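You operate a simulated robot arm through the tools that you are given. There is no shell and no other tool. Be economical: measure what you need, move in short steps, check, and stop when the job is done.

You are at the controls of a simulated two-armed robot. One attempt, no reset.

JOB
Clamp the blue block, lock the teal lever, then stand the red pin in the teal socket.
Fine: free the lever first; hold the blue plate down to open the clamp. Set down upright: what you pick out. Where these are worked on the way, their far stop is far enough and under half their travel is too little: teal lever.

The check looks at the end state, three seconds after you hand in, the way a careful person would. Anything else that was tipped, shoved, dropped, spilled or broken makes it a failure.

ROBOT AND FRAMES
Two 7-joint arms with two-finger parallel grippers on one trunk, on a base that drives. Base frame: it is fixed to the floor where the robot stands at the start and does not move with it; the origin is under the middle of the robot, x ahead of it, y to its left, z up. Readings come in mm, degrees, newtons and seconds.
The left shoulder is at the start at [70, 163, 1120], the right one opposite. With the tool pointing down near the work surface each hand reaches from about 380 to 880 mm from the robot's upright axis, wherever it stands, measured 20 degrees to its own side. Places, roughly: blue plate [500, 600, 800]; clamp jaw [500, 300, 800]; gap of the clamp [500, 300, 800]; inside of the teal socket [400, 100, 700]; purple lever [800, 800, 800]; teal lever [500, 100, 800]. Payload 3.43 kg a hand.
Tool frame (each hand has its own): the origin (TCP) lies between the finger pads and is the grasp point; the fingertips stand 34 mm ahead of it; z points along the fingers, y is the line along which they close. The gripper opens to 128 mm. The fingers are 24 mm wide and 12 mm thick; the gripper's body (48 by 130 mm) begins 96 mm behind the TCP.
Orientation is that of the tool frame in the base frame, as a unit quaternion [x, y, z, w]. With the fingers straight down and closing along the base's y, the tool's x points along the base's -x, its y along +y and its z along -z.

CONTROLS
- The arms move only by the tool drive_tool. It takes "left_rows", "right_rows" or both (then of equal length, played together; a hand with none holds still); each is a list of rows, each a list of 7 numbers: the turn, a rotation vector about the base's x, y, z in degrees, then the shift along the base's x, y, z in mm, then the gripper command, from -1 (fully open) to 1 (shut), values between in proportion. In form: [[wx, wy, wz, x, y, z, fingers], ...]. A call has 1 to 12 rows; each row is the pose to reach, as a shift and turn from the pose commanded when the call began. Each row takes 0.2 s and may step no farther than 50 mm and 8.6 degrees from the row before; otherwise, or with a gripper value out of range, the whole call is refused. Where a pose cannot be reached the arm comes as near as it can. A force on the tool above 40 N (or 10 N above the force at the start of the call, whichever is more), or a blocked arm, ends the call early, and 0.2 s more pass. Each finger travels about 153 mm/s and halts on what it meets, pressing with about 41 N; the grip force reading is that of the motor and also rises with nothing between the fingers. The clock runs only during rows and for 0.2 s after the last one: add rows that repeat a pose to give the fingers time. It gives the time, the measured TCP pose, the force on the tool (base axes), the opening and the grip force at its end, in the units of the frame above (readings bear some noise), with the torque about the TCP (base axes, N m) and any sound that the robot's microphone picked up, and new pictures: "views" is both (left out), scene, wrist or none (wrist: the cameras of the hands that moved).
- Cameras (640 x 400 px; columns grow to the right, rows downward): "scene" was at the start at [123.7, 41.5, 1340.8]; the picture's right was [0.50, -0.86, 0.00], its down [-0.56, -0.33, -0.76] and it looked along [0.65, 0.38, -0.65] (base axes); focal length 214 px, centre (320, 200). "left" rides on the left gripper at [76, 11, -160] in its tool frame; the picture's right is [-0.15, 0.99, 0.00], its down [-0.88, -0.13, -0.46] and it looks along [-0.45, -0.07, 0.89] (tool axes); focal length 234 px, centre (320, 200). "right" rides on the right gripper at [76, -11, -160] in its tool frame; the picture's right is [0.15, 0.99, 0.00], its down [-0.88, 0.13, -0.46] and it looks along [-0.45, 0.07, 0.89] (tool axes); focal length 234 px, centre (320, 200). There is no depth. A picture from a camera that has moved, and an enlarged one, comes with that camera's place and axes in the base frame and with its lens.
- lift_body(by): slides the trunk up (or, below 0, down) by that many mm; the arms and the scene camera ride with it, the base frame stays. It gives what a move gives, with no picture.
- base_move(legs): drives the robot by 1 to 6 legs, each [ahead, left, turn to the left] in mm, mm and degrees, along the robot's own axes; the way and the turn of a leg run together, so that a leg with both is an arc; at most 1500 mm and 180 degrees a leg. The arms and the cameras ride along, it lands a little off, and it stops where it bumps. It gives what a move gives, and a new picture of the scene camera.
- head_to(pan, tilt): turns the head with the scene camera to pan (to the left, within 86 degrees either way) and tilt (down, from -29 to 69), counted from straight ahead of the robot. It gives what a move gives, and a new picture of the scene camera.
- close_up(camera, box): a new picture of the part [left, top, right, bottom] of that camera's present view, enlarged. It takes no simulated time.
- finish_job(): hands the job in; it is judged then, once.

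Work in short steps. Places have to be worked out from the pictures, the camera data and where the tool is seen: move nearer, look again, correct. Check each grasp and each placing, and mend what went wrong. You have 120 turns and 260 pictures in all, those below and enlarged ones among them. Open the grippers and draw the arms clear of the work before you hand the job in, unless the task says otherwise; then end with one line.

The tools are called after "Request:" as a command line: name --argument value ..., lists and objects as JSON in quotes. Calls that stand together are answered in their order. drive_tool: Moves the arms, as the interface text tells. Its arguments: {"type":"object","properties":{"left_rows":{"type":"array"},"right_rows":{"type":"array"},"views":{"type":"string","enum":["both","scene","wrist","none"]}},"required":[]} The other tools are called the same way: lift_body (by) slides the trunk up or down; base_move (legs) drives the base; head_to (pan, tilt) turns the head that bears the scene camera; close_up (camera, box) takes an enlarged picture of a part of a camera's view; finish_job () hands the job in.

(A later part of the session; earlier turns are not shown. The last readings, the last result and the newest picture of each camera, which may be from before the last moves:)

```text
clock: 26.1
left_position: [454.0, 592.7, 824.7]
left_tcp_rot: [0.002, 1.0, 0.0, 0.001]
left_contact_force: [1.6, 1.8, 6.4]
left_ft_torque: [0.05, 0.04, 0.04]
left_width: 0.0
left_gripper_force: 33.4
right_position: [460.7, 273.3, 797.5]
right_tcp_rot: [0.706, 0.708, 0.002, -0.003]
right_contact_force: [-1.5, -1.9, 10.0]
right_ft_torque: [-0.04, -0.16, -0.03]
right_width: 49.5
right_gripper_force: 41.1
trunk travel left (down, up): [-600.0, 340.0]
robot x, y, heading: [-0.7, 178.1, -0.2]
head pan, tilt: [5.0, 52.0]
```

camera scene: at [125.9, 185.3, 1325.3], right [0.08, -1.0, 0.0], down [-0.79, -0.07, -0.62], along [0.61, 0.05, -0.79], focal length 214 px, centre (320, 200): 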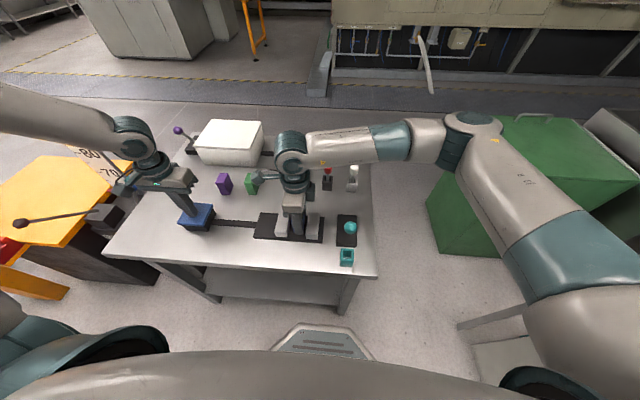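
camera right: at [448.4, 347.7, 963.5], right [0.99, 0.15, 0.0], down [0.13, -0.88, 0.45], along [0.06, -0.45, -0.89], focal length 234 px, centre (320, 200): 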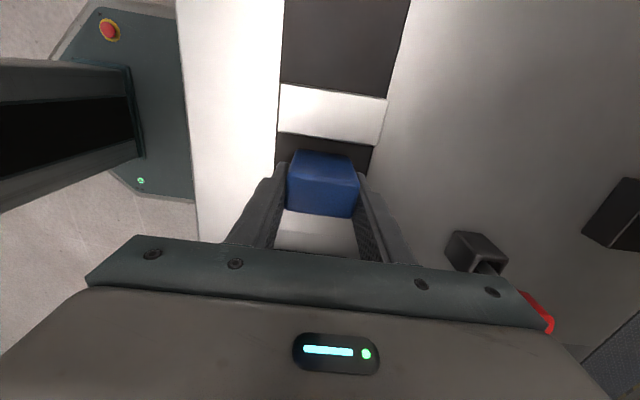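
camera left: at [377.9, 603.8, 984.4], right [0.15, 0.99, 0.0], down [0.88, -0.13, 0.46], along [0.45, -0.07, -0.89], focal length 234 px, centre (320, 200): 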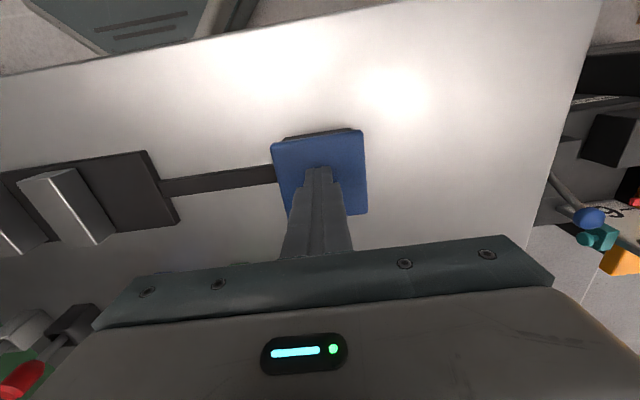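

Contact at TCP z 797.5 (bed). Releasing the block and rising.

Request:
drive_tool --right_rows '[[0, 0, 0, 0, 0, 1, 0.1], [0, 0, 0, 0, 0, 1, -0.1], [0, 0, 0, 0, 0, 1, -0.1], [0, 0, 0, 0, 0, 40, -0.1], [0, 0, 0, 0, 0, 85, -0.1], [0, 0, 0, 0, 0, 130, -0.1]]'

Request:
close_up --camera "scene" --box '[220, 150, 380, 280]'

```text
clock: 27.5
left_position: [453.6, 592.6, 824.8]
left_tcp_rot: [0.002, 1.0, 0.0, 0.001]
left_contact_force: [-1.1, 0.7, 7.0]
left_ft_torque: [0.0, 0.0, 0.01]
left_width: 0.2
left_gripper_force: 32.6
right_position: [461.2, 273.2, 928.1]
right_tcp_rot: [0.706, 0.708, 0.0, -0.003]
right_contact_force: [-0.7, 0.6, 0.3]
right_ft_torque: [-0.05, -0.02, -0.04]
right_width: 70.4
right_gripper_force: 0.0
trunk travel left (down, up): [-600.0, 340.0]
robot x, y, heading: [-2.2, 182.4, -0.3]
head pan, tilt: [5.0, 52.0]
camera scene: at [125.4, 185.3, 1325.2], right [0.08, -1.0, 0.0], down [-0.78, -0.07, -0.62], along [0.61, 0.05, -0.79], focal length 214 px, centre (320, 200)
camera right: at [449.6, 348.2, 1087.2], right [0.99, 0.15, 0.0], down [0.13, -0.88, 0.45], along [0.06, -0.45, -0.89], focal length 234 px, centre (320, 200)
```

scene: 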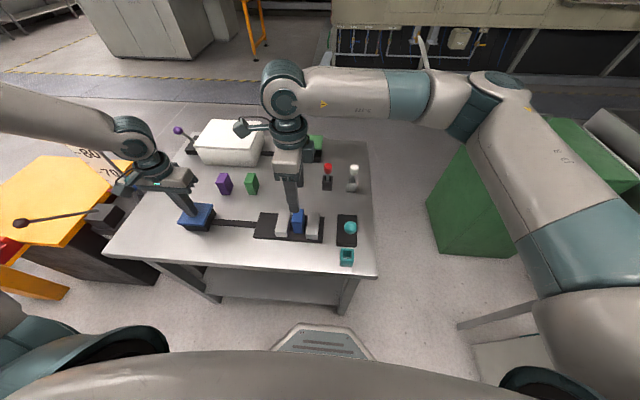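
right: 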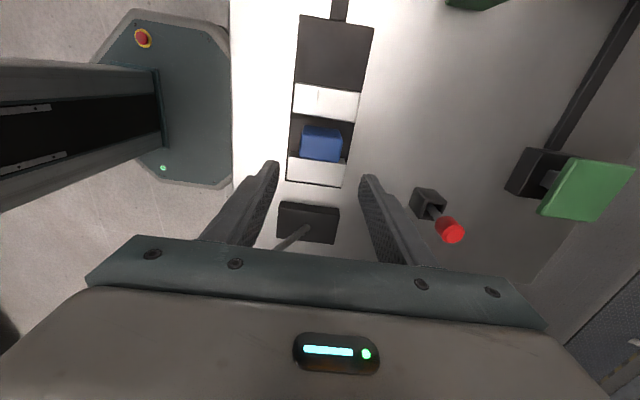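

```text
3.08 times, centred on (300, 215) of scene
camera zoom: at [125.4, 185.3, 1325.2], right [0.08, -1.0, 0.0], down [-0.78, -0.07, -0.62], along [0.61, 0.05, -0.79], focal length 660 px, centre (382, 154)
```

zoom: 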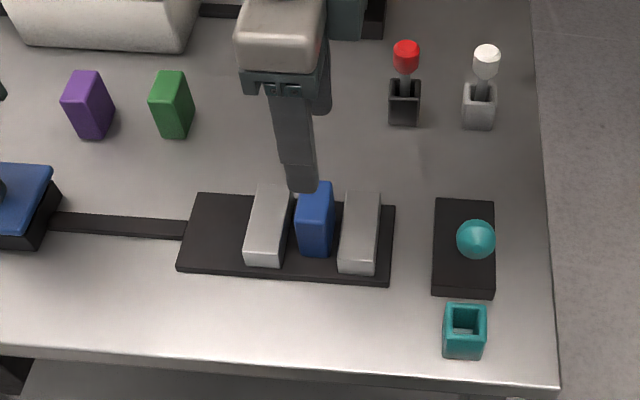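

The block stands upright in the gap. Now I'll raise the left hand slowly so the jaw closes gently.

Request:
drive_tool --left_rows '[[0, 0, 0, 0, 0, 3, 1], [0, 0, 0, 0, 0, 6, 1], [0, 0, 0, 0, 0, 9, 1], [0, 0, 0, 0, 0, 12, 1], [0, 0, 0, 0, 0, 15, 1], [0, 0, 0, 0, 0, 18, 1], [0, 0, 0, 0, 0, 22, 1], [0, 0, 0, 0, 0, 27, 1], [0, 0, 0, 0, 0, 34, 1], [0, 0, 0, 0, 0, 60, 1], [0, 0, 0, 0, 0, 100, 1], [0, 0, 0, 0, 0, 140, 1]]'

Request:
close_up --camera "scene" --box '[170, 150, 390, 280]'

```text
clock: 30.1
left_position: [453.6, 593.9, 964.1]
left_tcp_rot: [0.003, 1.0, 0.0, 0.0]
left_contact_force: [-0.1, 0.1, 0.0]
left_ft_torque: [-0.01, 0.03, 0.0]
left_width: 0.1
left_gripper_force: 32.5
right_position: [461.2, 273.2, 926.5]
right_tcp_rot: [0.706, 0.708, 0.0, -0.003]
right_contact_force: [0.3, -0.1, -0.1]
right_ft_torque: [0.01, -0.01, 0.02]
right_width: 70.6
right_gripper_force: 0.0
trunk travel left (down, up): [-600.0, 340.0]
robot x, y, heading: [0.8, 178.2, -0.1]
head pan, tilt: [5.0, 52.0]
camera scene: at [125.5, 185.0, 1325.2], right [0.08, -1.0, 0.0], down [-0.79, -0.07, -0.62], along [0.61, 0.05, -0.79], focal length 214 px, centre (320, 200)
camera left: at [377.4, 604.9, 1123.8], right [0.15, 0.99, 0.0], down [0.88, -0.13, 0.46], along [0.45, -0.07, -0.89], focal length 234 px, centre (320, 200)
```

scene: 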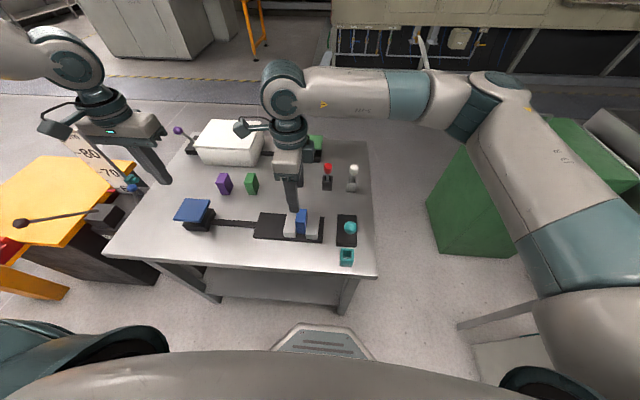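
left: 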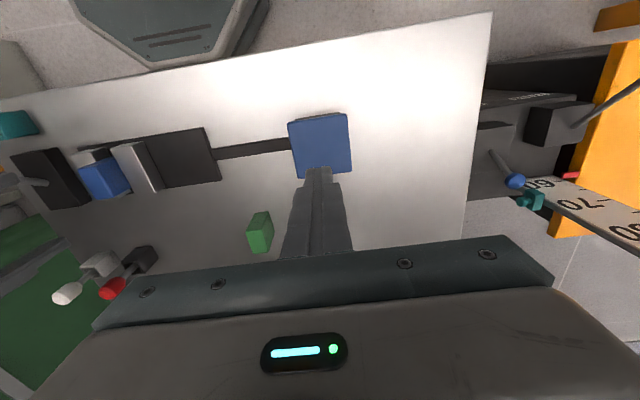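

```text
2.91 times, centred on (280, 215) of scene
camera zoom: at [125.5, 185.0, 1325.2], right [0.08, -1.0, 0.0], down [-0.79, -0.07, -0.62], along [0.61, 0.05, -0.79], focal length 624 px, centre (436, 156)
```

zoom: 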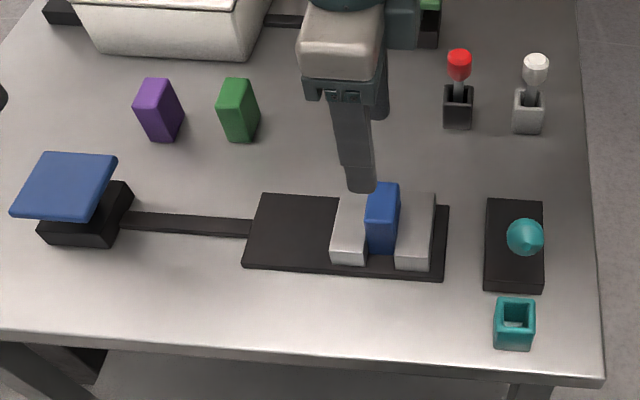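

The block is clamped and the plate has sprung up. To lock the lever I'll straddle the knob (at ≈[401,131,863]) with the open right fingers (closing along x) and push it back to its +x stop.

Request:
drive_tool --right_rows '[[0, 0, 0, -10, -35, 25, -0.3], [0, 0, 0, -20, -70, 30, -0.4], [0, 0, 0, -35, -105, 30, -0.4], [0, 0, 0, -49, -140, 30, -0.4], [0, 0, 0, -49, -140, 30, -0.4]]'

Request:
close_up --camera "scene" --box '[270, 150, 400, 280]'

```text
clock: 31.3
left_position: [454.9, 594.7, 961.9]
left_tcp_rot: [0.002, 1.0, -0.001, 0.0]
left_contact_force: [0.9, 0.6, 0.1]
left_ft_torque: [-0.01, 0.02, -0.01]
left_width: 0.0
left_gripper_force: 33.3
right_position: [412.0, 135.5, 955.9]
right_tcp_rot: [0.707, 0.707, 0.001, -0.002]
right_contact_force: [0.3, -0.6, 0.4]
right_ft_torque: [-0.02, -0.01, 0.01]
right_width: 89.5
right_gripper_force: 0.1
trunk travel left (down, up): [-600.0, 340.0]
robot x, y, heading: [-0.4, 180.3, -0.2]
head pan, tilt: [5.0, 52.0]
camera scene: at [126.8, 186.9, 1325.1], right [0.08, -1.0, 0.0], down [-0.79, -0.07, -0.62], along [0.61, 0.05, -0.79], focal length 214 px, centre (320, 200)
camera right: at [401.0, 211.4, 1114.6], right [0.99, 0.15, 0.0], down [0.13, -0.88, 0.45], along [0.06, -0.45, -0.89], focal length 234 px, centre (320, 200)
```

scene: 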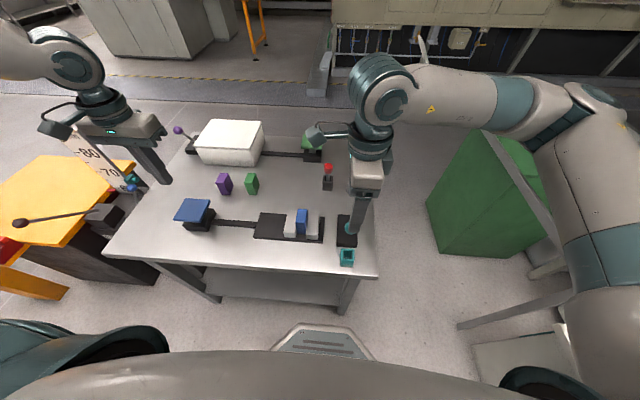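
right: 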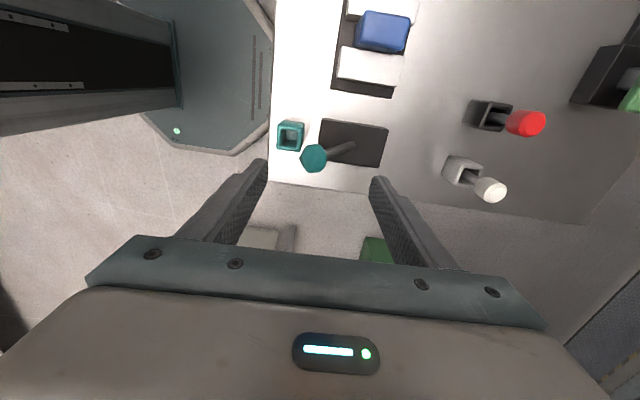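

```text
3.08 times, centred on (335, 215) of scene
camera zoom: at [126.8, 186.9, 1325.1], right [0.08, -1.0, 0.0], down [-0.79, -0.07, -0.62], along [0.61, 0.05, -0.79], focal length 660 px, centre (274, 154)
```

zoom: 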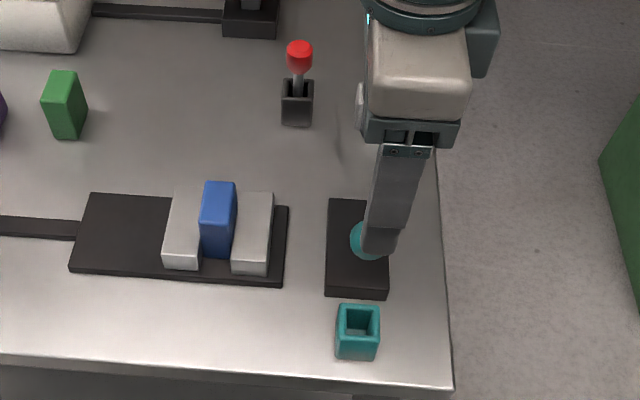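

Knob confirmed at [404,135]; fingers straddle it. Lower, then push +x.

Request:
drive_tool --right_rows '[[0, 0, 0, 2, 0, -45, -0.4], [0, 0, 0, 2, 0, -86, -0.4], [0, 0, 0, 17, 0, -86, -0.4], [0, 0, 0, 32, 0, -86, -0.4], [0, 0, 0, 47, 0, -86, -0.4], [0, 0, 0, 62, 0, -86, -0.4], [0, 0, 0, 77, 0, -86, -0.4], [0, 0, 0, 92, 0, -86, -0.4], [0, 0, 0, 107, 0, -86, -0.4], [0, 0, 0, 120, 0, -88, -0.4]]'

```text
clock: 33.5
left_position: [455.2, 593.9, 962.7]
left_tcp_rot: [0.001, 1.0, 0.001, 0.0]
left_contact_force: [0.2, -0.2, 0.5]
left_ft_torque: [0.0, -0.03, 0.01]
left_width: 0.1
left_gripper_force: 32.8
right_position: [532.9, 132.8, 869.4]
right_tcp_rot: [0.706, 0.708, 0.0, -0.003]
right_contact_force: [-0.5, -0.5, 0.6]
right_ft_torque: [0.01, 0.0, 0.02]
right_width: 89.7
right_gripper_force: 0.2
trunk travel left (down, up): [-600.0, 340.0]
robot x, y, heading: [2.3, 179.6, -0.1]
head pan, tilt: [5.0, 52.0]
camera scene: at [126.6, 185.6, 1325.2], right [0.08, -1.0, 0.0], down [-0.79, -0.07, -0.62], along [0.61, 0.05, -0.79], focal length 214 px, centre (320, 200)
camera right: at [521.4, 208.1, 1027.7], right [0.99, 0.15, 0.0], down [0.13, -0.88, 0.45], along [0.06, -0.45, -0.89], focal length 234 px, centre (320, 200)
```

scene: 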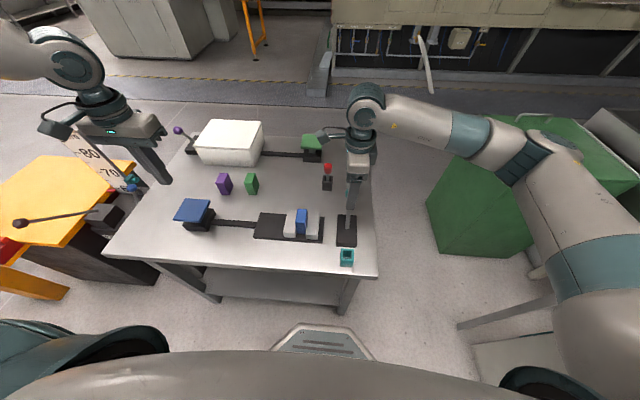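
right: 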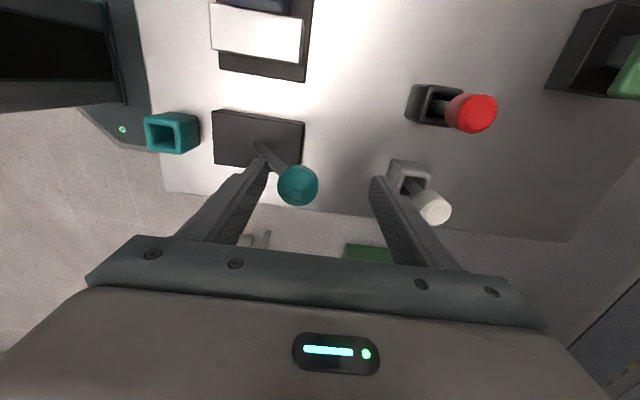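

The lever is most of the way over with no stop force yet. I'll continue in small steps until it reaches the stop.

Request:
drive_tool --right_rows '[[0, 0, 0, 5, 0, 0, -0.4], [0, 0, 0, 10, 0, 0, -0.4], [0, 0, 0, 14, 0, 0, -0.4], [0, 0, 0, 18, 0, 0, -0.4], [0, 0, 0, 22, 0, 0, -0.4]]'

```text
clock: 34.7
left_position: [450.8, 594.7, 964.9]
left_tcp_rot: [0.002, 1.0, -0.001, 0.002]
left_contact_force: [-0.5, 0.5, 0.7]
left_ft_torque: [-0.02, -0.01, 0.0]
left_width: 0.1
left_gripper_force: 32.9
right_position: [549.0, 133.6, 868.7]
right_tcp_rot: [0.705, 0.709, 0.0, -0.003]
right_contact_force: [-30.4, -0.3, 2.9]
right_ft_torque: [-0.07, 1.16, 0.02]
right_width: 106.9
right_gripper_force: 15.4
trunk travel left (down, up): [-600.0, 340.0]
robot x, y, heading: [1.0, 178.4, -0.3]
head pan, tilt: [5.0, 52.0]
camera scene: at [121.7, 185.6, 1325.7], right [0.08, -1.0, 0.0], down [-0.78, -0.07, -0.62], along [0.62, 0.05, -0.79], focal length 214 px, centre (320, 200)
camera right: at [537.4, 208.8, 1028.8], right [0.99, 0.15, 0.0], down [0.14, -0.88, 0.45], along [0.06, -0.45, -0.89], focal length 234 px, centre (320, 200)
```

scene: 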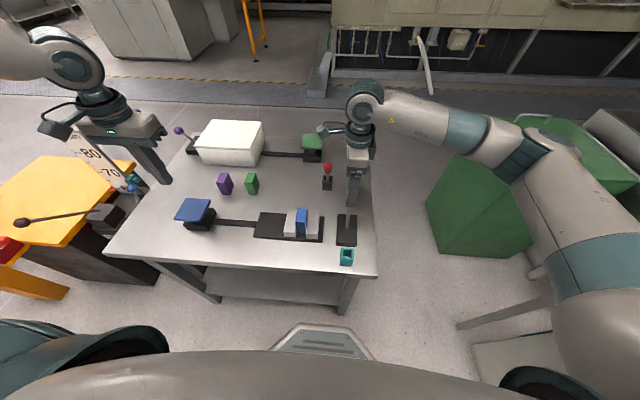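
right: 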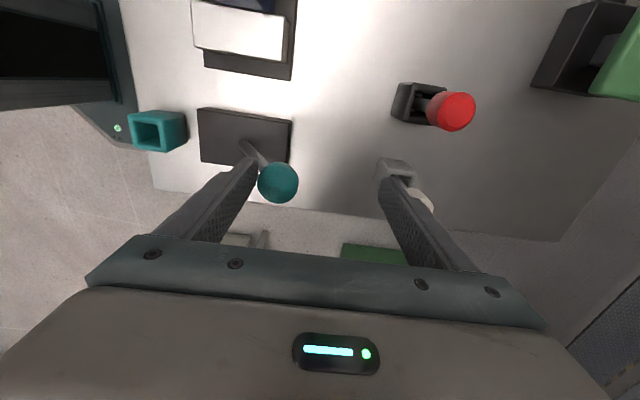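

The stop has been reached (30 N, finger pushed back). I'll back off and raise, then check lever and white pin.

Request:
drive_tool --right_rows '[[0, 0, 0, -14, 0, 0, -0.4], [0, 0, 0, -20, 0, 0, -0.4], [0, 0, 0, -20, 0, 40, -0.4], [0, 0, 0, -20, 0, 85, -0.4], [0, 0, 0, 0, 10, 110, -0.4]]'

Request:
close_up --camera "right" --box '[140, 20, 540, 260]'

```text
clock: 35.9
left_position: [454.9, 594.4, 962.6]
left_tcp_rot: [0.001, 1.0, 0.0, 0.001]
left_contact_force: [-0.2, -0.2, 1.1]
left_ft_torque: [0.0, -0.04, 0.0]
left_width: 0.0
left_gripper_force: 33.0
right_position: [555.8, 141.5, 978.2]
right_tcp_rot: [0.706, 0.708, -0.001, -0.002]
right_contact_force: [0.4, -0.4, 0.0]
right_ft_torque: [-0.01, 0.01, 0.01]
right_width: 89.7
right_gripper_force: 0.0
trunk travel left (down, up): [-600.0, 340.0]
robot x, y, heading: [0.7, 180.0, -0.4]
head pan, tilt: [5.0, 52.0]
camera scene: at [126.7, 186.5, 1325.1], right [0.08, -1.0, 0.0], down [-0.79, -0.07, -0.62], along [0.61, 0.05, -0.79], focal length 214 px, centre (320, 200)
camera right: at [544.3, 218.2, 1137.9], right [0.99, 0.15, 0.0], down [0.13, -0.88, 0.45], along [0.06, -0.45, -0.89], focal length 234 px, centre (320, 200)
```

scene: 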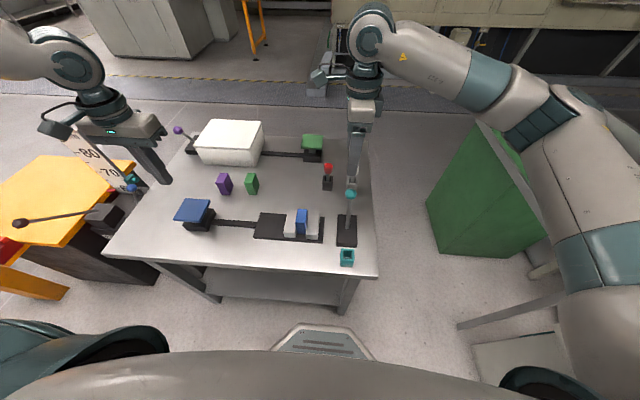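
right: 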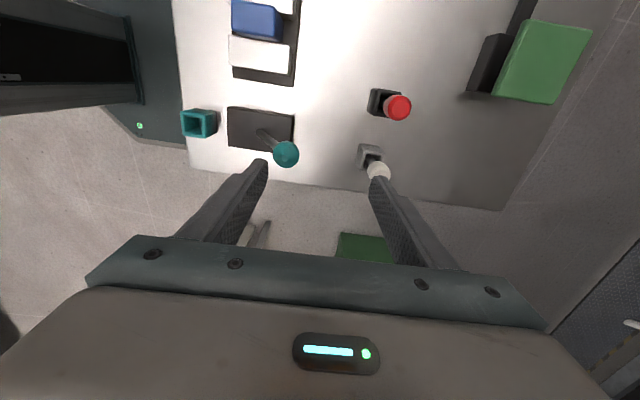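

```text
1.60 times, centred on (340, 140) of right
camera zoom: at [544.3, 218.2, 1137.9], right [0.99, 0.15, 0.0], down [0.13, -0.88, 0.45], along [0.06, -0.45, -0.89], focal length 375 px, centre (288, 296)
```

zoom: 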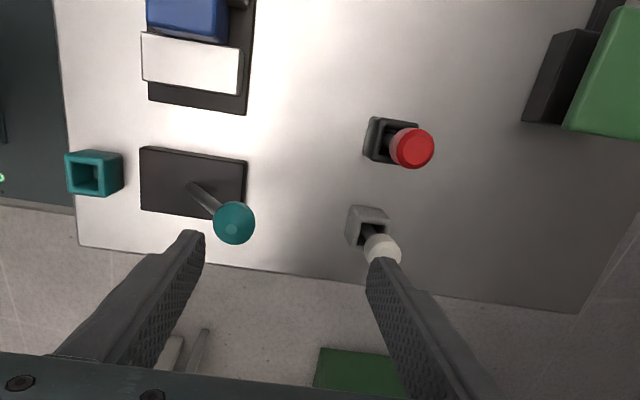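

The lever is back at its start/locked stop (knob x≈513), and the pins are untouched. The socket at x≈365 is too near for the hand, so I'll drive back 80 mm and right 60 mm, first raising nothing since both hands are clear above everything.

Request:
base_move --legs '[[-80, -60, 0]]'

```text
clock: 37.1
left_position: [373.8, 534.7, 962.7]
left_tcp_rot: [0.002, 1.0, 0.0, 0.0]
left_contact_force: [-1.3, -0.2, 0.6]
left_ft_torque: [0.0, -0.01, -0.01]
left_width: 0.0
left_gripper_force: 33.2
right_position: [473.5, 82.9, 979.2]
right_tcp_rot: [0.706, 0.708, 0.001, -0.003]
right_contact_force: [0.5, -0.5, -0.2]
right_ft_torque: [0.02, -0.04, -0.01]
right_width: 89.6
right_gripper_force: 0.0
trunk travel left (down, up): [-600.0, 340.0]
robot x, y, heading: [-80.4, 115.9, -0.2]
head pan, tilt: [5.0, 52.0]
camera scene: at [44.5, 125.9, 1325.2], right [0.08, -1.0, 0.0], down [-0.79, -0.07, -0.62], along [0.61, 0.05, -0.79], focal length 214 px, centre (320, 200)
```

scene: 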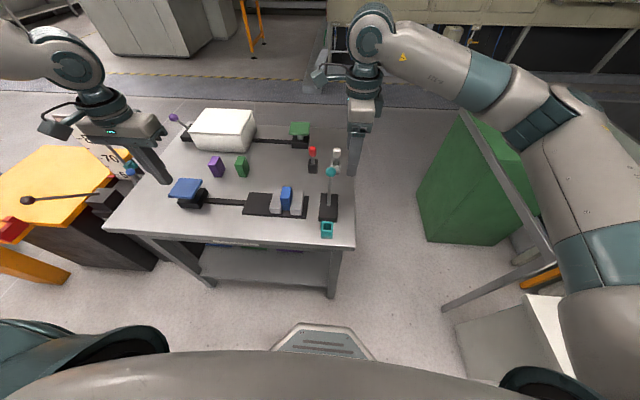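

Now bringing the right hand over the red pin (≈[642,204]) with tips safely above its head, and looking.

Request:
drive_tool --right_rows '[[0, 0, 0, 30, 22, 0, -0.2], [0, 0, 0, 65, 48, 0, -0.2], [0, 0, 0, 100, 74, 0, -0.2], [0, 0, 0, 135, 100, 0, -0.2], [0, 0, 0, 168, 121, -30, -0.2], [0, 0, 0, 168, 121, -60, -0.2], [0, 0, 0, 168, 121, -60, -0.2]]'

Request:
close_up --camera "right" --box '[220, 100, 420, 240]'

Request:
close_up --camera "scene" --box '[260, 130, 380, 250]'

```text
clock: 38.7
left_position: [372.5, 534.6, 963.5]
left_tcp_rot: [0.001, 1.0, 0.001, 0.0]
left_contact_force: [0.0, 0.9, 0.7]
left_ft_torque: [-0.04, -0.03, 0.0]
left_width: 0.0
left_gripper_force: 32.6
right_position: [641.6, 203.7, 920.2]
right_tcp_rot: [0.707, 0.708, 0.0, -0.003]
right_contact_force: [1.1, 0.0, -0.7]
right_ft_torque: [-0.04, 0.01, -0.03]
right_width: 76.7
right_gripper_force: 0.1
trunk travel left (down, up): [-600.0, 340.0]
robot x, y, heading: [-82.1, 119.1, -0.4]
head pan, tilt: [5.0, 52.0]
camera scene: at [44.4, 126.6, 1325.3], right [0.08, -1.0, 0.0], down [-0.79, -0.07, -0.62], along [0.61, 0.05, -0.79], focal length 214 px, centre (320, 200)
camera right: at [630.2, 278.5, 1079.3], right [0.99, 0.15, 0.0], down [0.13, -0.88, 0.45], along [0.06, -0.45, -0.89], focal length 234 px, centre (320, 200)
```

scene: 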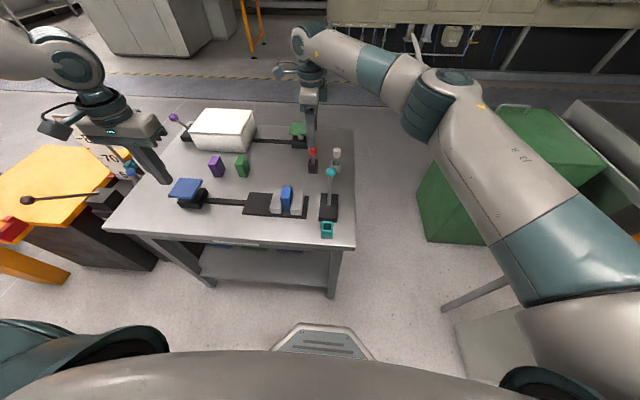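
right: 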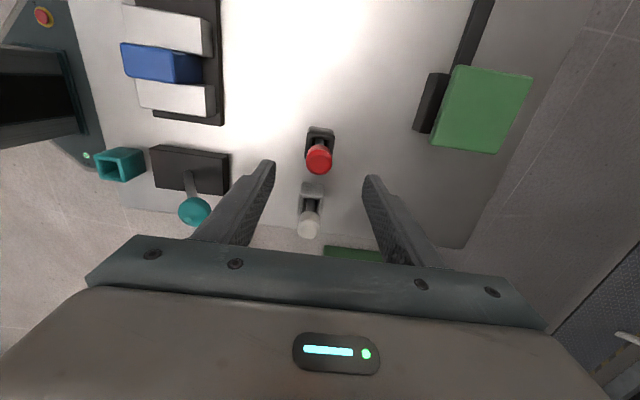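

```text
2.86 times, centred on (320, 170) of right
camera zoom: at [630.2, 278.5, 1079.3], right [0.99, 0.15, 0.0], down [0.13, -0.88, 0.45], along [0.06, -0.45, -0.89], focal length 669 px, centre (320, 286)
```

zoom: 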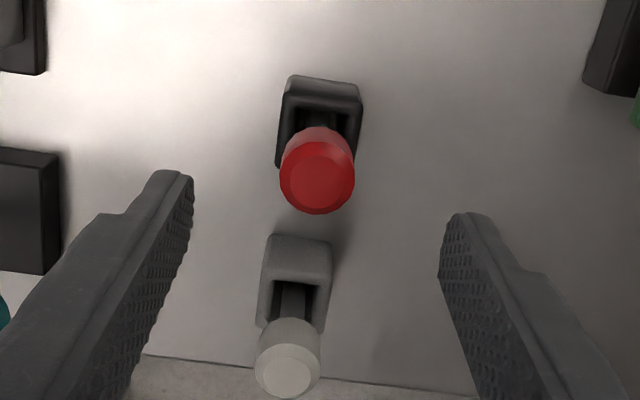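

```text
3.33 times, centred on (320, 190) of scene
camera zoom: at [44.4, 126.6, 1325.3], right [0.08, -1.0, 0.0], down [-0.79, -0.07, -0.62], along [0.61, 0.05, -0.79], focal length 715 px, centre (320, 233)
```

zoom: 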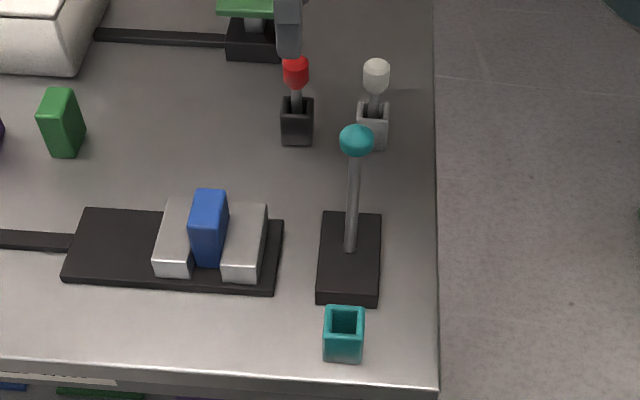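

Head top centre reads [639,203,~843]; holder top is near 767. Descend to TCP z≈832 and grip the head.

Request:
drive_tool --right_rows '[[0, 0, 0, -2, -0.5, -45, -0.2], [0, 0, 0, -2, -0.5, -75, -0.2], [0, 0, 0, -2, -0.5, -88, -0.2], [0, 0, 0, -2, -0.5, -88, 0.2], [0, 0, 0, -2, -0.5, -88, 0.5], [0, 0, 0, -2, -0.5, -88, 0.8], [0, 0, 0, -2, -0.5, -88, 0.8]]'

Request:
close_up --camera "scene" --box '[260, 110, 380, 250]'

```text
clock: 40.3
left_position: [372.9, 534.8, 962.8]
left_tcp_rot: [0.002, 1.0, 0.0, 0.0]
left_contact_force: [0.1, 0.4, 0.0]
left_ft_torque: [0.02, 0.0, 0.01]
left_width: 0.0
left_gripper_force: 32.8
right_position: [641.3, 201.1, 829.4]
right_tcp_rot: [0.706, 0.708, 0.002, -0.003]
right_contact_force: [-0.6, 0.2, -0.6]
right_ft_torque: [-0.04, -0.01, 0.03]
right_width: 26.6
right_gripper_force: 40.8
trunk travel left (down, up): [-600.0, 340.0]
robot x, y, heading: [-77.0, 120.8, -0.2]
head pan, tilt: [5.0, 52.0]
camera scene: at [44.9, 126.1, 1325.2], right [0.08, -1.0, 0.0], down [-0.79, -0.07, -0.62], along [0.61, 0.05, -0.79], focal length 214 px, centre (320, 200)
camera right: at [628.9, 277.2, 989.5], right [0.99, 0.15, 0.0], down [0.13, -0.88, 0.45], along [0.06, -0.45, -0.89], focal length 234 px, centre (320, 200)
```

scene: 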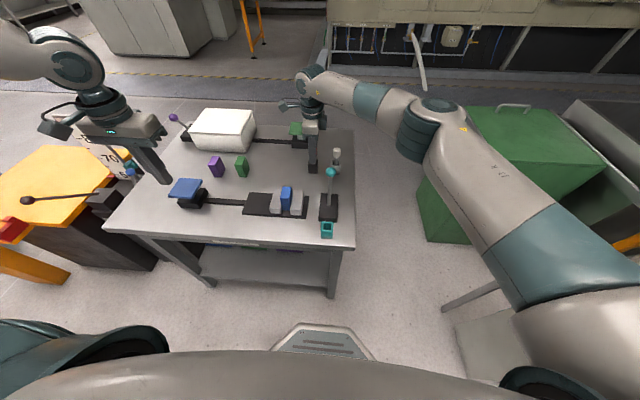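
right: 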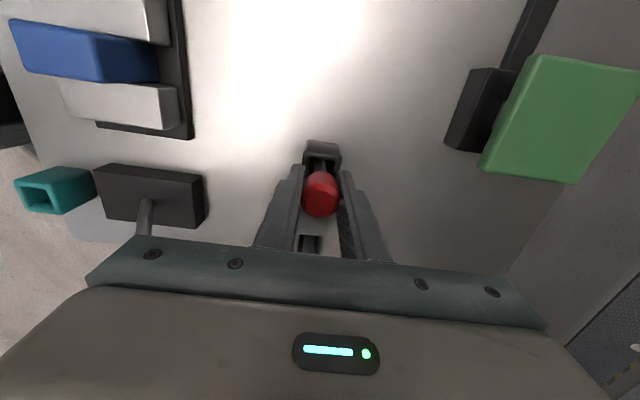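

```text
2.86 times, centred on (320, 180) of scene
camera zoom: at [44.9, 126.1, 1325.2], right [0.08, -1.0, 0.0], down [-0.79, -0.07, -0.62], along [0.61, 0.05, -0.79], focal length 613 px, centre (320, 257)
```

zoom: 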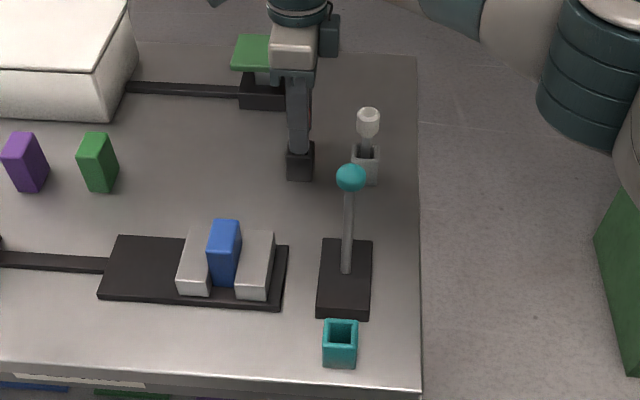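

Gripped (26.6 mm, 41 N). Lifting straight up 130 mm in gentle steps.

Request:
drive_tool --right_rows '[[0, 0, 0, 0, 0, 15, 0.8], [0, 0, 0, 0, 0, 35, 0.8], [0, 0, 0, 0, 0, 60, 0.8], [0, 0, 0, 0, 0, 95, 0.8], [0, 0, 0, 0, 0, 130, 0.8], [0, 0, 0, 0, 0, 130, 0.8]]'

Request:
close_up --camera "right" --box '[220, 100, 420, 260]'

Request:
close_up --camera "scene" --box '[260, 60, 380, 200]'

```text
clock: 41.7
left_position: [373.8, 535.5, 963.1]
left_tcp_rot: [0.001, 1.0, 0.0, -0.001]
left_contact_force: [-0.1, -0.3, 1.0]
left_ft_torque: [-0.02, 0.0, 0.01]
left_width: 0.1
left_gripper_force: 33.2
right_position: [637.4, 201.7, 960.4]
right_tcp_rot: [0.707, 0.707, 0.0, -0.004]
right_contact_force: [0.3, -0.6, 0.3]
right_ft_torque: [0.02, -0.02, 0.06]
right_width: 26.6
right_gripper_force: 41.0
trunk travel left (down, up): [-600.0, 340.0]
robot x, y, heading: [-79.8, 117.7, -0.1]
head pan, tilt: [5.0, 52.0]
camera scene: at [45.4, 125.9, 1325.1], right [0.08, -1.0, 0.0], down [-0.79, -0.07, -0.62], along [0.61, 0.05, -0.79], focal length 214 px, centre (320, 200)
camera right: at [626.9, 277.0, 1120.0], right [0.99, 0.15, 0.0], down [0.13, -0.88, 0.45], along [0.06, -0.45, -0.89], focal length 234 px, centre (320, 200)
```

scene: 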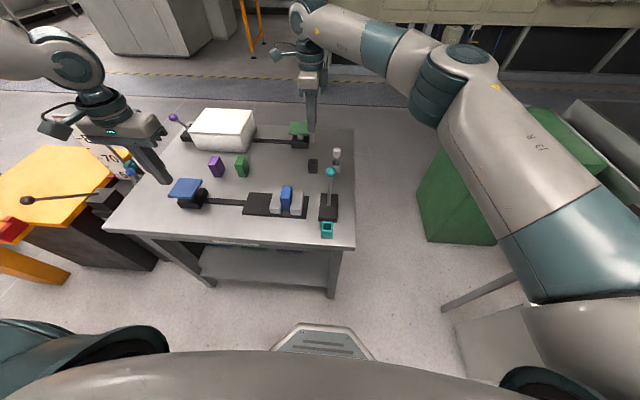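
right: 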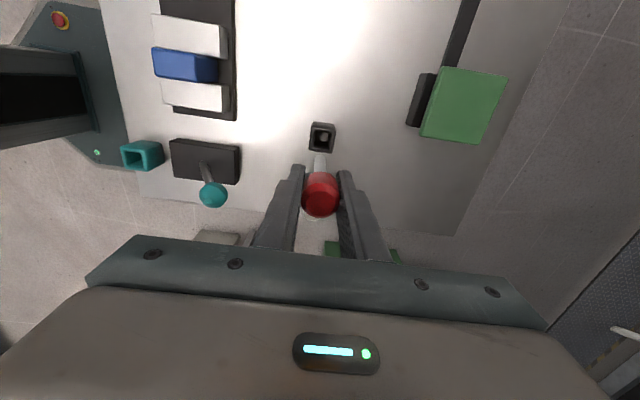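

```text
2.50 times, centred on (320, 180) of right
camera zoom: at [626.9, 277.0, 1120.0], right [0.99, 0.15, 0.0], down [0.13, -0.88, 0.45], along [0.06, -0.45, -0.89], focal length 585 px, centre (320, 250)
```

zoom: 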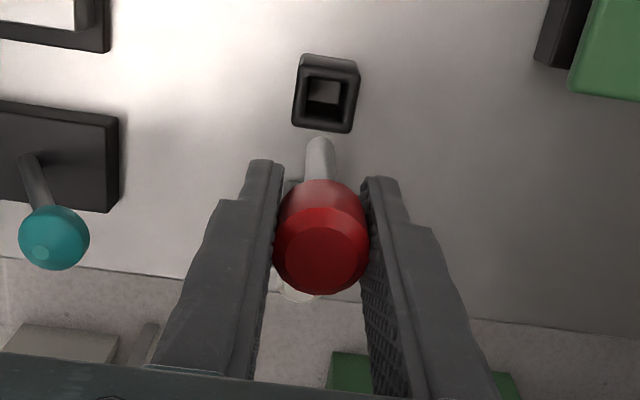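

```text
2.86 times, centred on (320, 130) of scene
camera zoom: at [45.4, 125.9, 1325.1], right [0.08, -1.0, 0.0], down [-0.79, -0.07, -0.62], along [0.61, 0.05, -0.79], focal length 613 px, centre (320, 400)
```

zoom: 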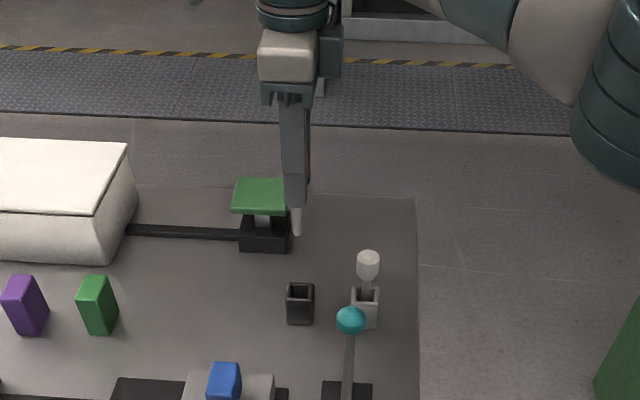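

The pin is held straight with its stem clear of the holder. Carrying it along y≈201 (clear of the lever) to above the socket area.

Request:
drive_tool --right_rows '[[0, 0, 0, -35, 0, 0, 0.8], [0, 0, 0, -75, 0, 0, 0.8], [0, 0, 0, -115, 0, 0, 0.8], [0, 0, 0, -155, 0, 0, 0.8], [0, 0, 0, -195, 0, 0, 0.8], [0, 0, 0, -235, 0, 0, 0.8], [0, 0, 0, -273, -10, 0, 0.8], [0, 0, 0, -273, -40, 0, 0.8], [0, 0, 0, -273, -68, 0, 0.8], [0, 0, 0, -273, -68, 0, 0.8]]'

Request:
close_up --camera "right" --box '[220, 80, 420, 240]'

Request:
close_up --camera "scene" --box '[270, 130, 390, 250]'

```text
clock: 43.9
left_position: [373.3, 534.8, 962.5]
left_tcp_rot: [0.002, 1.0, -0.001, 0.0]
left_contact_force: [0.0, 0.6, 0.1]
left_ft_torque: [-0.04, -0.02, 0.0]
left_width: 0.3
left_gripper_force: 32.7
right_position: [365.6, 136.3, 959.5]
right_tcp_rot: [0.707, 0.708, 0.0, -0.003]
right_contact_force: [0.6, 0.3, -0.1]
right_ft_torque: [-0.04, 0.01, -0.01]
right_width: 26.7
right_gripper_force: 41.5
trunk travel left (down, up): [-600.0, 340.0]
robot x, y, heading: [-81.7, 121.3, -0.4]
head pan, tilt: [5.0, 52.0]
camera scene: at [44.8, 126.9, 1325.2], right [0.08, -1.0, 0.0], down [-0.79, -0.07, -0.62], along [0.61, 0.05, -0.79], focal length 214 px, centre (320, 200)
camera right: at [355.9, 211.5, 1119.1], right [0.99, 0.15, 0.0], down [0.13, -0.88, 0.45], along [0.06, -0.45, -0.89], focal length 234 px, centre (320, 200)
```

scene: 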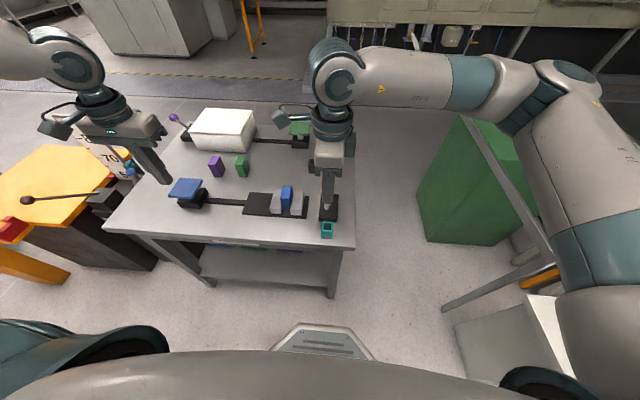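
right: 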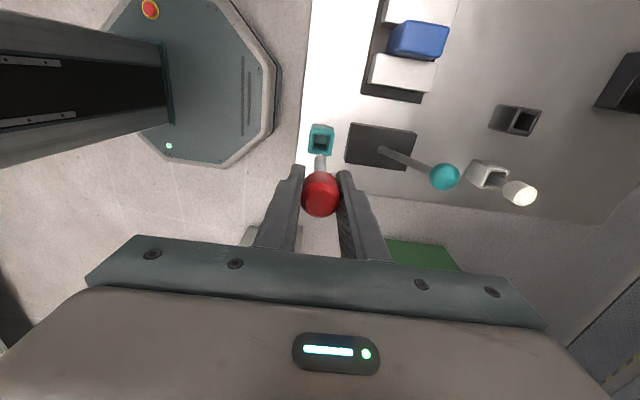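

```text
2.50 times, centred on (320, 160) of right
camera zoom: at [355.9, 211.5, 1119.1], right [0.99, 0.15, 0.0], down [0.13, -0.88, 0.45], along [0.06, -0.45, -0.89], focal length 585 px, centre (320, 300)
```

zoom: 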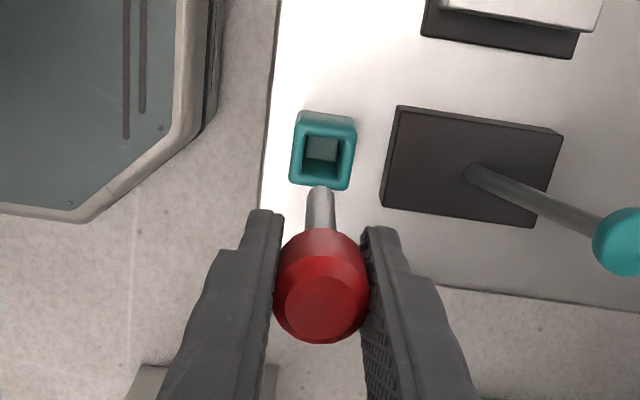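

```text
3.33 times, centred on (330, 190) of scene
camera zoom: at [44.8, 126.9, 1325.2], right [0.08, -1.0, 0.0], down [-0.79, -0.07, -0.62], along [0.61, 0.05, -0.79], focal length 715 px, centre (287, 233)
```

zoom: 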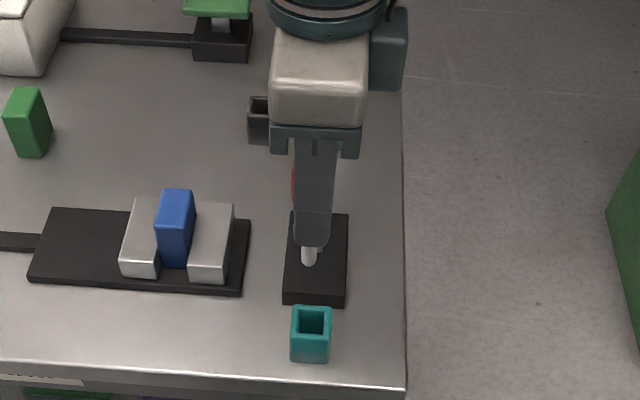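

Socket opening works out to ≈[367.5,130.3], rim z≈772, hole ≈24 mm against a ≈12 mm stem. I'll shift and lower partway, keeping the tip above the rim, then recheck.

Request:
drive_tool --right_rows '[[0, 0, 0, 2, -6, -20, 0.8], [0, 0, 0, 2, -6, -50, 0.8], [0, 0, 0, 2, -6, -75, 0.8], [0, 0, 0, 2, -6, -75, 0.8]]'

Request:
close_up --camera "right" --box '[240, 80, 400, 220]'

Request:
close_up --camera "scene" --box '[290, 170, 370, 250]'

```text
clock: 44.9
left_position: [372.8, 534.2, 964.1]
left_tcp_rot: [0.001, 1.0, 0.0, 0.0]
left_contact_force: [0.4, -0.3, -0.5]
left_ft_torque: [0.02, 0.03, 0.0]
left_width: 0.0
left_gripper_force: 32.7
right_position: [368.3, 130.5, 886.8]
right_tcp_rot: [0.706, 0.708, 0.0, -0.004]
right_contact_force: [-0.3, -0.4, -0.9]
right_ft_torque: [0.03, 0.01, 0.04]
right_width: 26.5
right_gripper_force: 41.3
trunk travel left (down, up): [-600.0, 340.0]
robot x, y, heading: [-79.1, 123.4, -0.2]
head pan, tilt: [5.0, 52.0]
camera scene: at [44.6, 126.2, 1325.2], right [0.08, -1.0, 0.0], down [-0.79, -0.07, -0.62], along [0.61, 0.05, -0.79], focal length 214 px, centre (320, 200)
camera right: at [357.5, 205.1, 1045.4], right [0.99, 0.15, 0.0], down [0.13, -0.88, 0.45], along [0.06, -0.45, -0.89], focal length 234 px, centre (320, 200)
```

scene: 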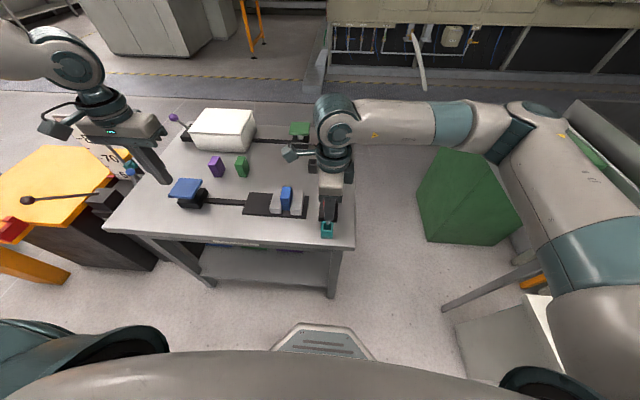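
right: 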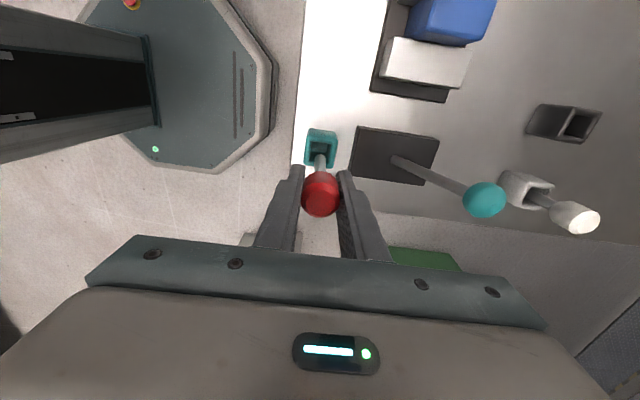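

```text
2.86 times, centred on (320, 150) of right
camera zoom: at [357.5, 205.1, 1045.4], right [0.99, 0.15, 0.0], down [0.13, -0.88, 0.45], along [0.06, -0.45, -0.89], focal length 669 px, centre (320, 343)
```

zoom: 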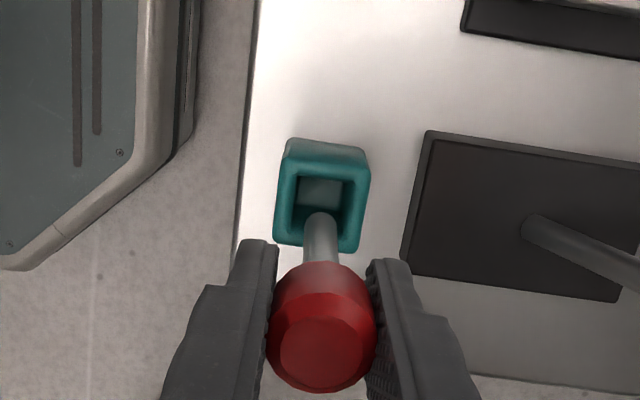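

```text
5.00 times, centred on (330, 210) of scene
camera zoom: at [44.6, 126.2, 1325.2], right [0.08, -1.0, 0.0], down [-0.79, -0.07, -0.62], along [0.61, 0.05, -0.79], focal length 1072 px, centre (270, 150)
```

zoom: 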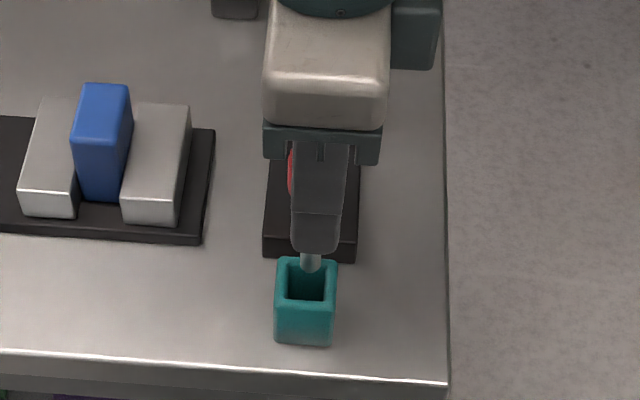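

Right view shows the stem aligned with the hole in x; the scene view suggests +1 mm in y. I'll lower another 24 mm in small steps, then look.

Request:
drive_tool --right_rows '[[0, 0, 0, 0, 1, -6, 0.8], [0, 0, 0, 0, 1, -12, 0.8], [0, 0, 0, 0, 1, -18, 0.8], [0, 0, 0, 0, 1, -24, 0.8]]' --views "none"

Request:
close_up --camera "right" --box '[260, 90, 380, 200]'

Request:
close_up --camera "scene" --box '[290, 180, 360, 250]'

```text
clock: 45.9
left_position: [372.6, 533.8, 963.7]
left_tcp_rot: [0.002, 1.0, 0.0, 0.001]
left_contact_force: [0.9, 0.5, 0.1]
left_ft_torque: [-0.02, 0.0, 0.02]
left_width: 0.0
left_gripper_force: 33.4
right_position: [368.9, 130.4, 860.2]
right_tcp_rot: [0.706, 0.708, 0.001, -0.003]
right_contact_force: [0.7, -0.1, 0.0]
right_ft_torque: [0.01, 0.01, 0.02]
right_width: 26.8
right_gripper_force: 41.0
trunk travel left (down, up): [-600.0, 340.0]
robot x, y, heading: [-79.6, 122.7, -0.3]
head pan, tilt: [5.0, 52.0]
```

```text
3.64 times, centred on (320, 145) of right
camera zoom: at [357.3, 205.4, 1020.5], right [0.99, 0.15, 0.0], down [0.13, -0.88, 0.45], along [0.06, -0.45, -0.89], focal length 852 px, centre (320, 400)
```

zoom: 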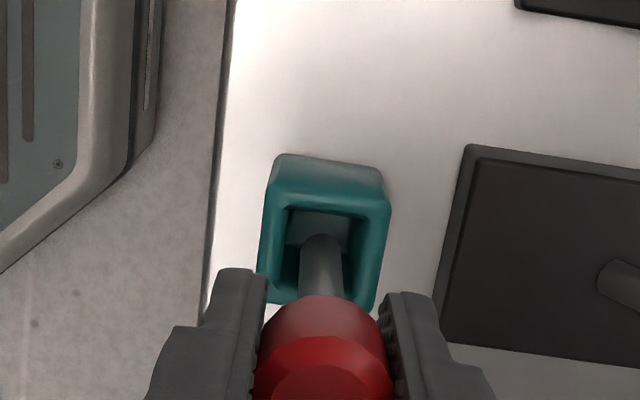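

```text
5.71 times, centred on (325, 215) of scene
camera zoom: at [44.9, 126.0, 1325.2], right [0.08, -1.0, 0.0], down [-0.79, -0.07, -0.62], along [0.61, 0.05, -0.79], focal length 1226 px, centre (291, 114)
```

zoom: 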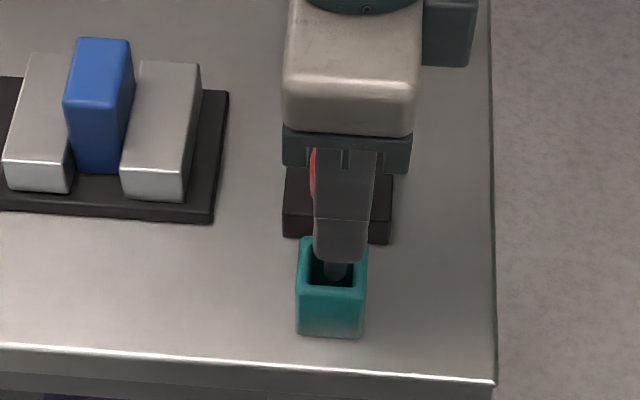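

The stem tip has entered the hole in both views with no contact force. Continuing down in small steps until the floor is felt.

Request:
drive_tool --right_rows '[[0, 0, 0, 0, 0.5, -5, 0.8], [0, 0, 0, 0, 0.5, -10, 0.8], [0, 0, 0, 0, 0.5, -15, 0.8], [0, 0, 0, 0, 0.5, -19, 0.8], [0, 0, 0, 0, 0.5, -23, 0.8]]' --views "none"

Request:
close_up --camera "right" --box '[260, 90, 380, 200]'

Request:
close_up --camera "scene" --box '[290, 180, 360, 250]'

```text
clock: 47.1
left_position: [372.9, 534.6, 962.4]
left_tcp_rot: [0.002, 1.0, 0.0, 0.0]
left_contact_force: [1.0, 0.0, -0.3]
left_ft_torque: [0.0, -0.04, -0.01]
left_width: 0.0
left_gripper_force: 32.4
right_position: [366.9, 130.9, 838.5]
right_tcp_rot: [0.707, 0.708, 0.001, -0.003]
right_contact_force: [-1.1, 1.3, -0.1]
right_ft_torque: [-0.03, 0.04, 0.0]
right_width: 26.6
right_gripper_force: 41.0
trunk travel left (down, up): [-600.0, 340.0]
robot x, y, heading: [-80.4, 121.6, -0.3]
head pan, tilt: [5.0, 52.0]
```

```text
3.64 times, centred on (320, 145) of right
camera zoom: at [357.0, 206.2, 998.0], right [0.99, 0.15, 0.0], down [0.13, -0.88, 0.45], along [0.06, -0.45, -0.89], focal length 852 px, centre (320, 400)
```

zoom: 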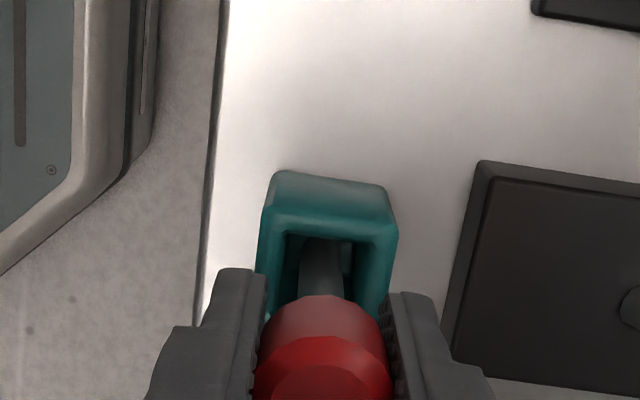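

```text
5.71 times, centred on (325, 215) of scene
camera zoom: at [44.9, 126.0, 1325.2], right [0.08, -1.0, 0.0], down [-0.79, -0.07, -0.62], along [0.61, 0.05, -0.79], focal length 1226 px, centre (291, 114)
```

zoom: 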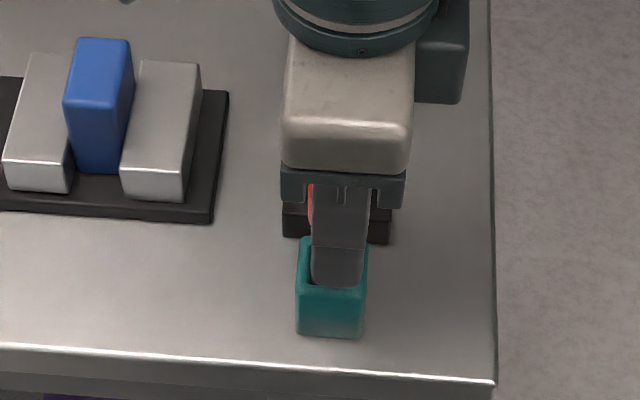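

The stem is well inside. Fingertips are ≈20 mm above the rim; easing down in 2 mm steps to find the floor (expected near TCP 830).

Request:
drive_tool --right_rows '[[0, 0, 0, 0.5, 0, -2, 0.8], [0, 0, 0, 0.5, 0, -4, 0.8], [0, 0, 0, 0.5, 0, -6, 0.8], [0, 0, 0, 0.5, 0, -8, 0.8]]' --views "none"

```text
clock: 48.1
left_position: [373.1, 533.5, 963.5]
left_tcp_rot: [0.003, 1.0, 0.0, 0.0]
left_contact_force: [-0.1, -0.4, -0.1]
left_ft_torque: [0.01, 0.03, 0.01]
left_width: 0.1
left_gripper_force: 33.0
right_position: [368.7, 130.4, 829.8]
right_tcp_rot: [0.707, 0.708, 0.001, -0.003]
right_contact_force: [-0.7, -0.1, 0.3]
right_ft_torque: [-0.01, -0.01, 0.01]
right_width: 26.5
right_gripper_force: 40.6
trunk travel left (down, up): [-600.0, 340.0]
robot x, y, heading: [-84.5, 123.8, -0.2]
head pan, tilt: [5.0, 52.0]
```

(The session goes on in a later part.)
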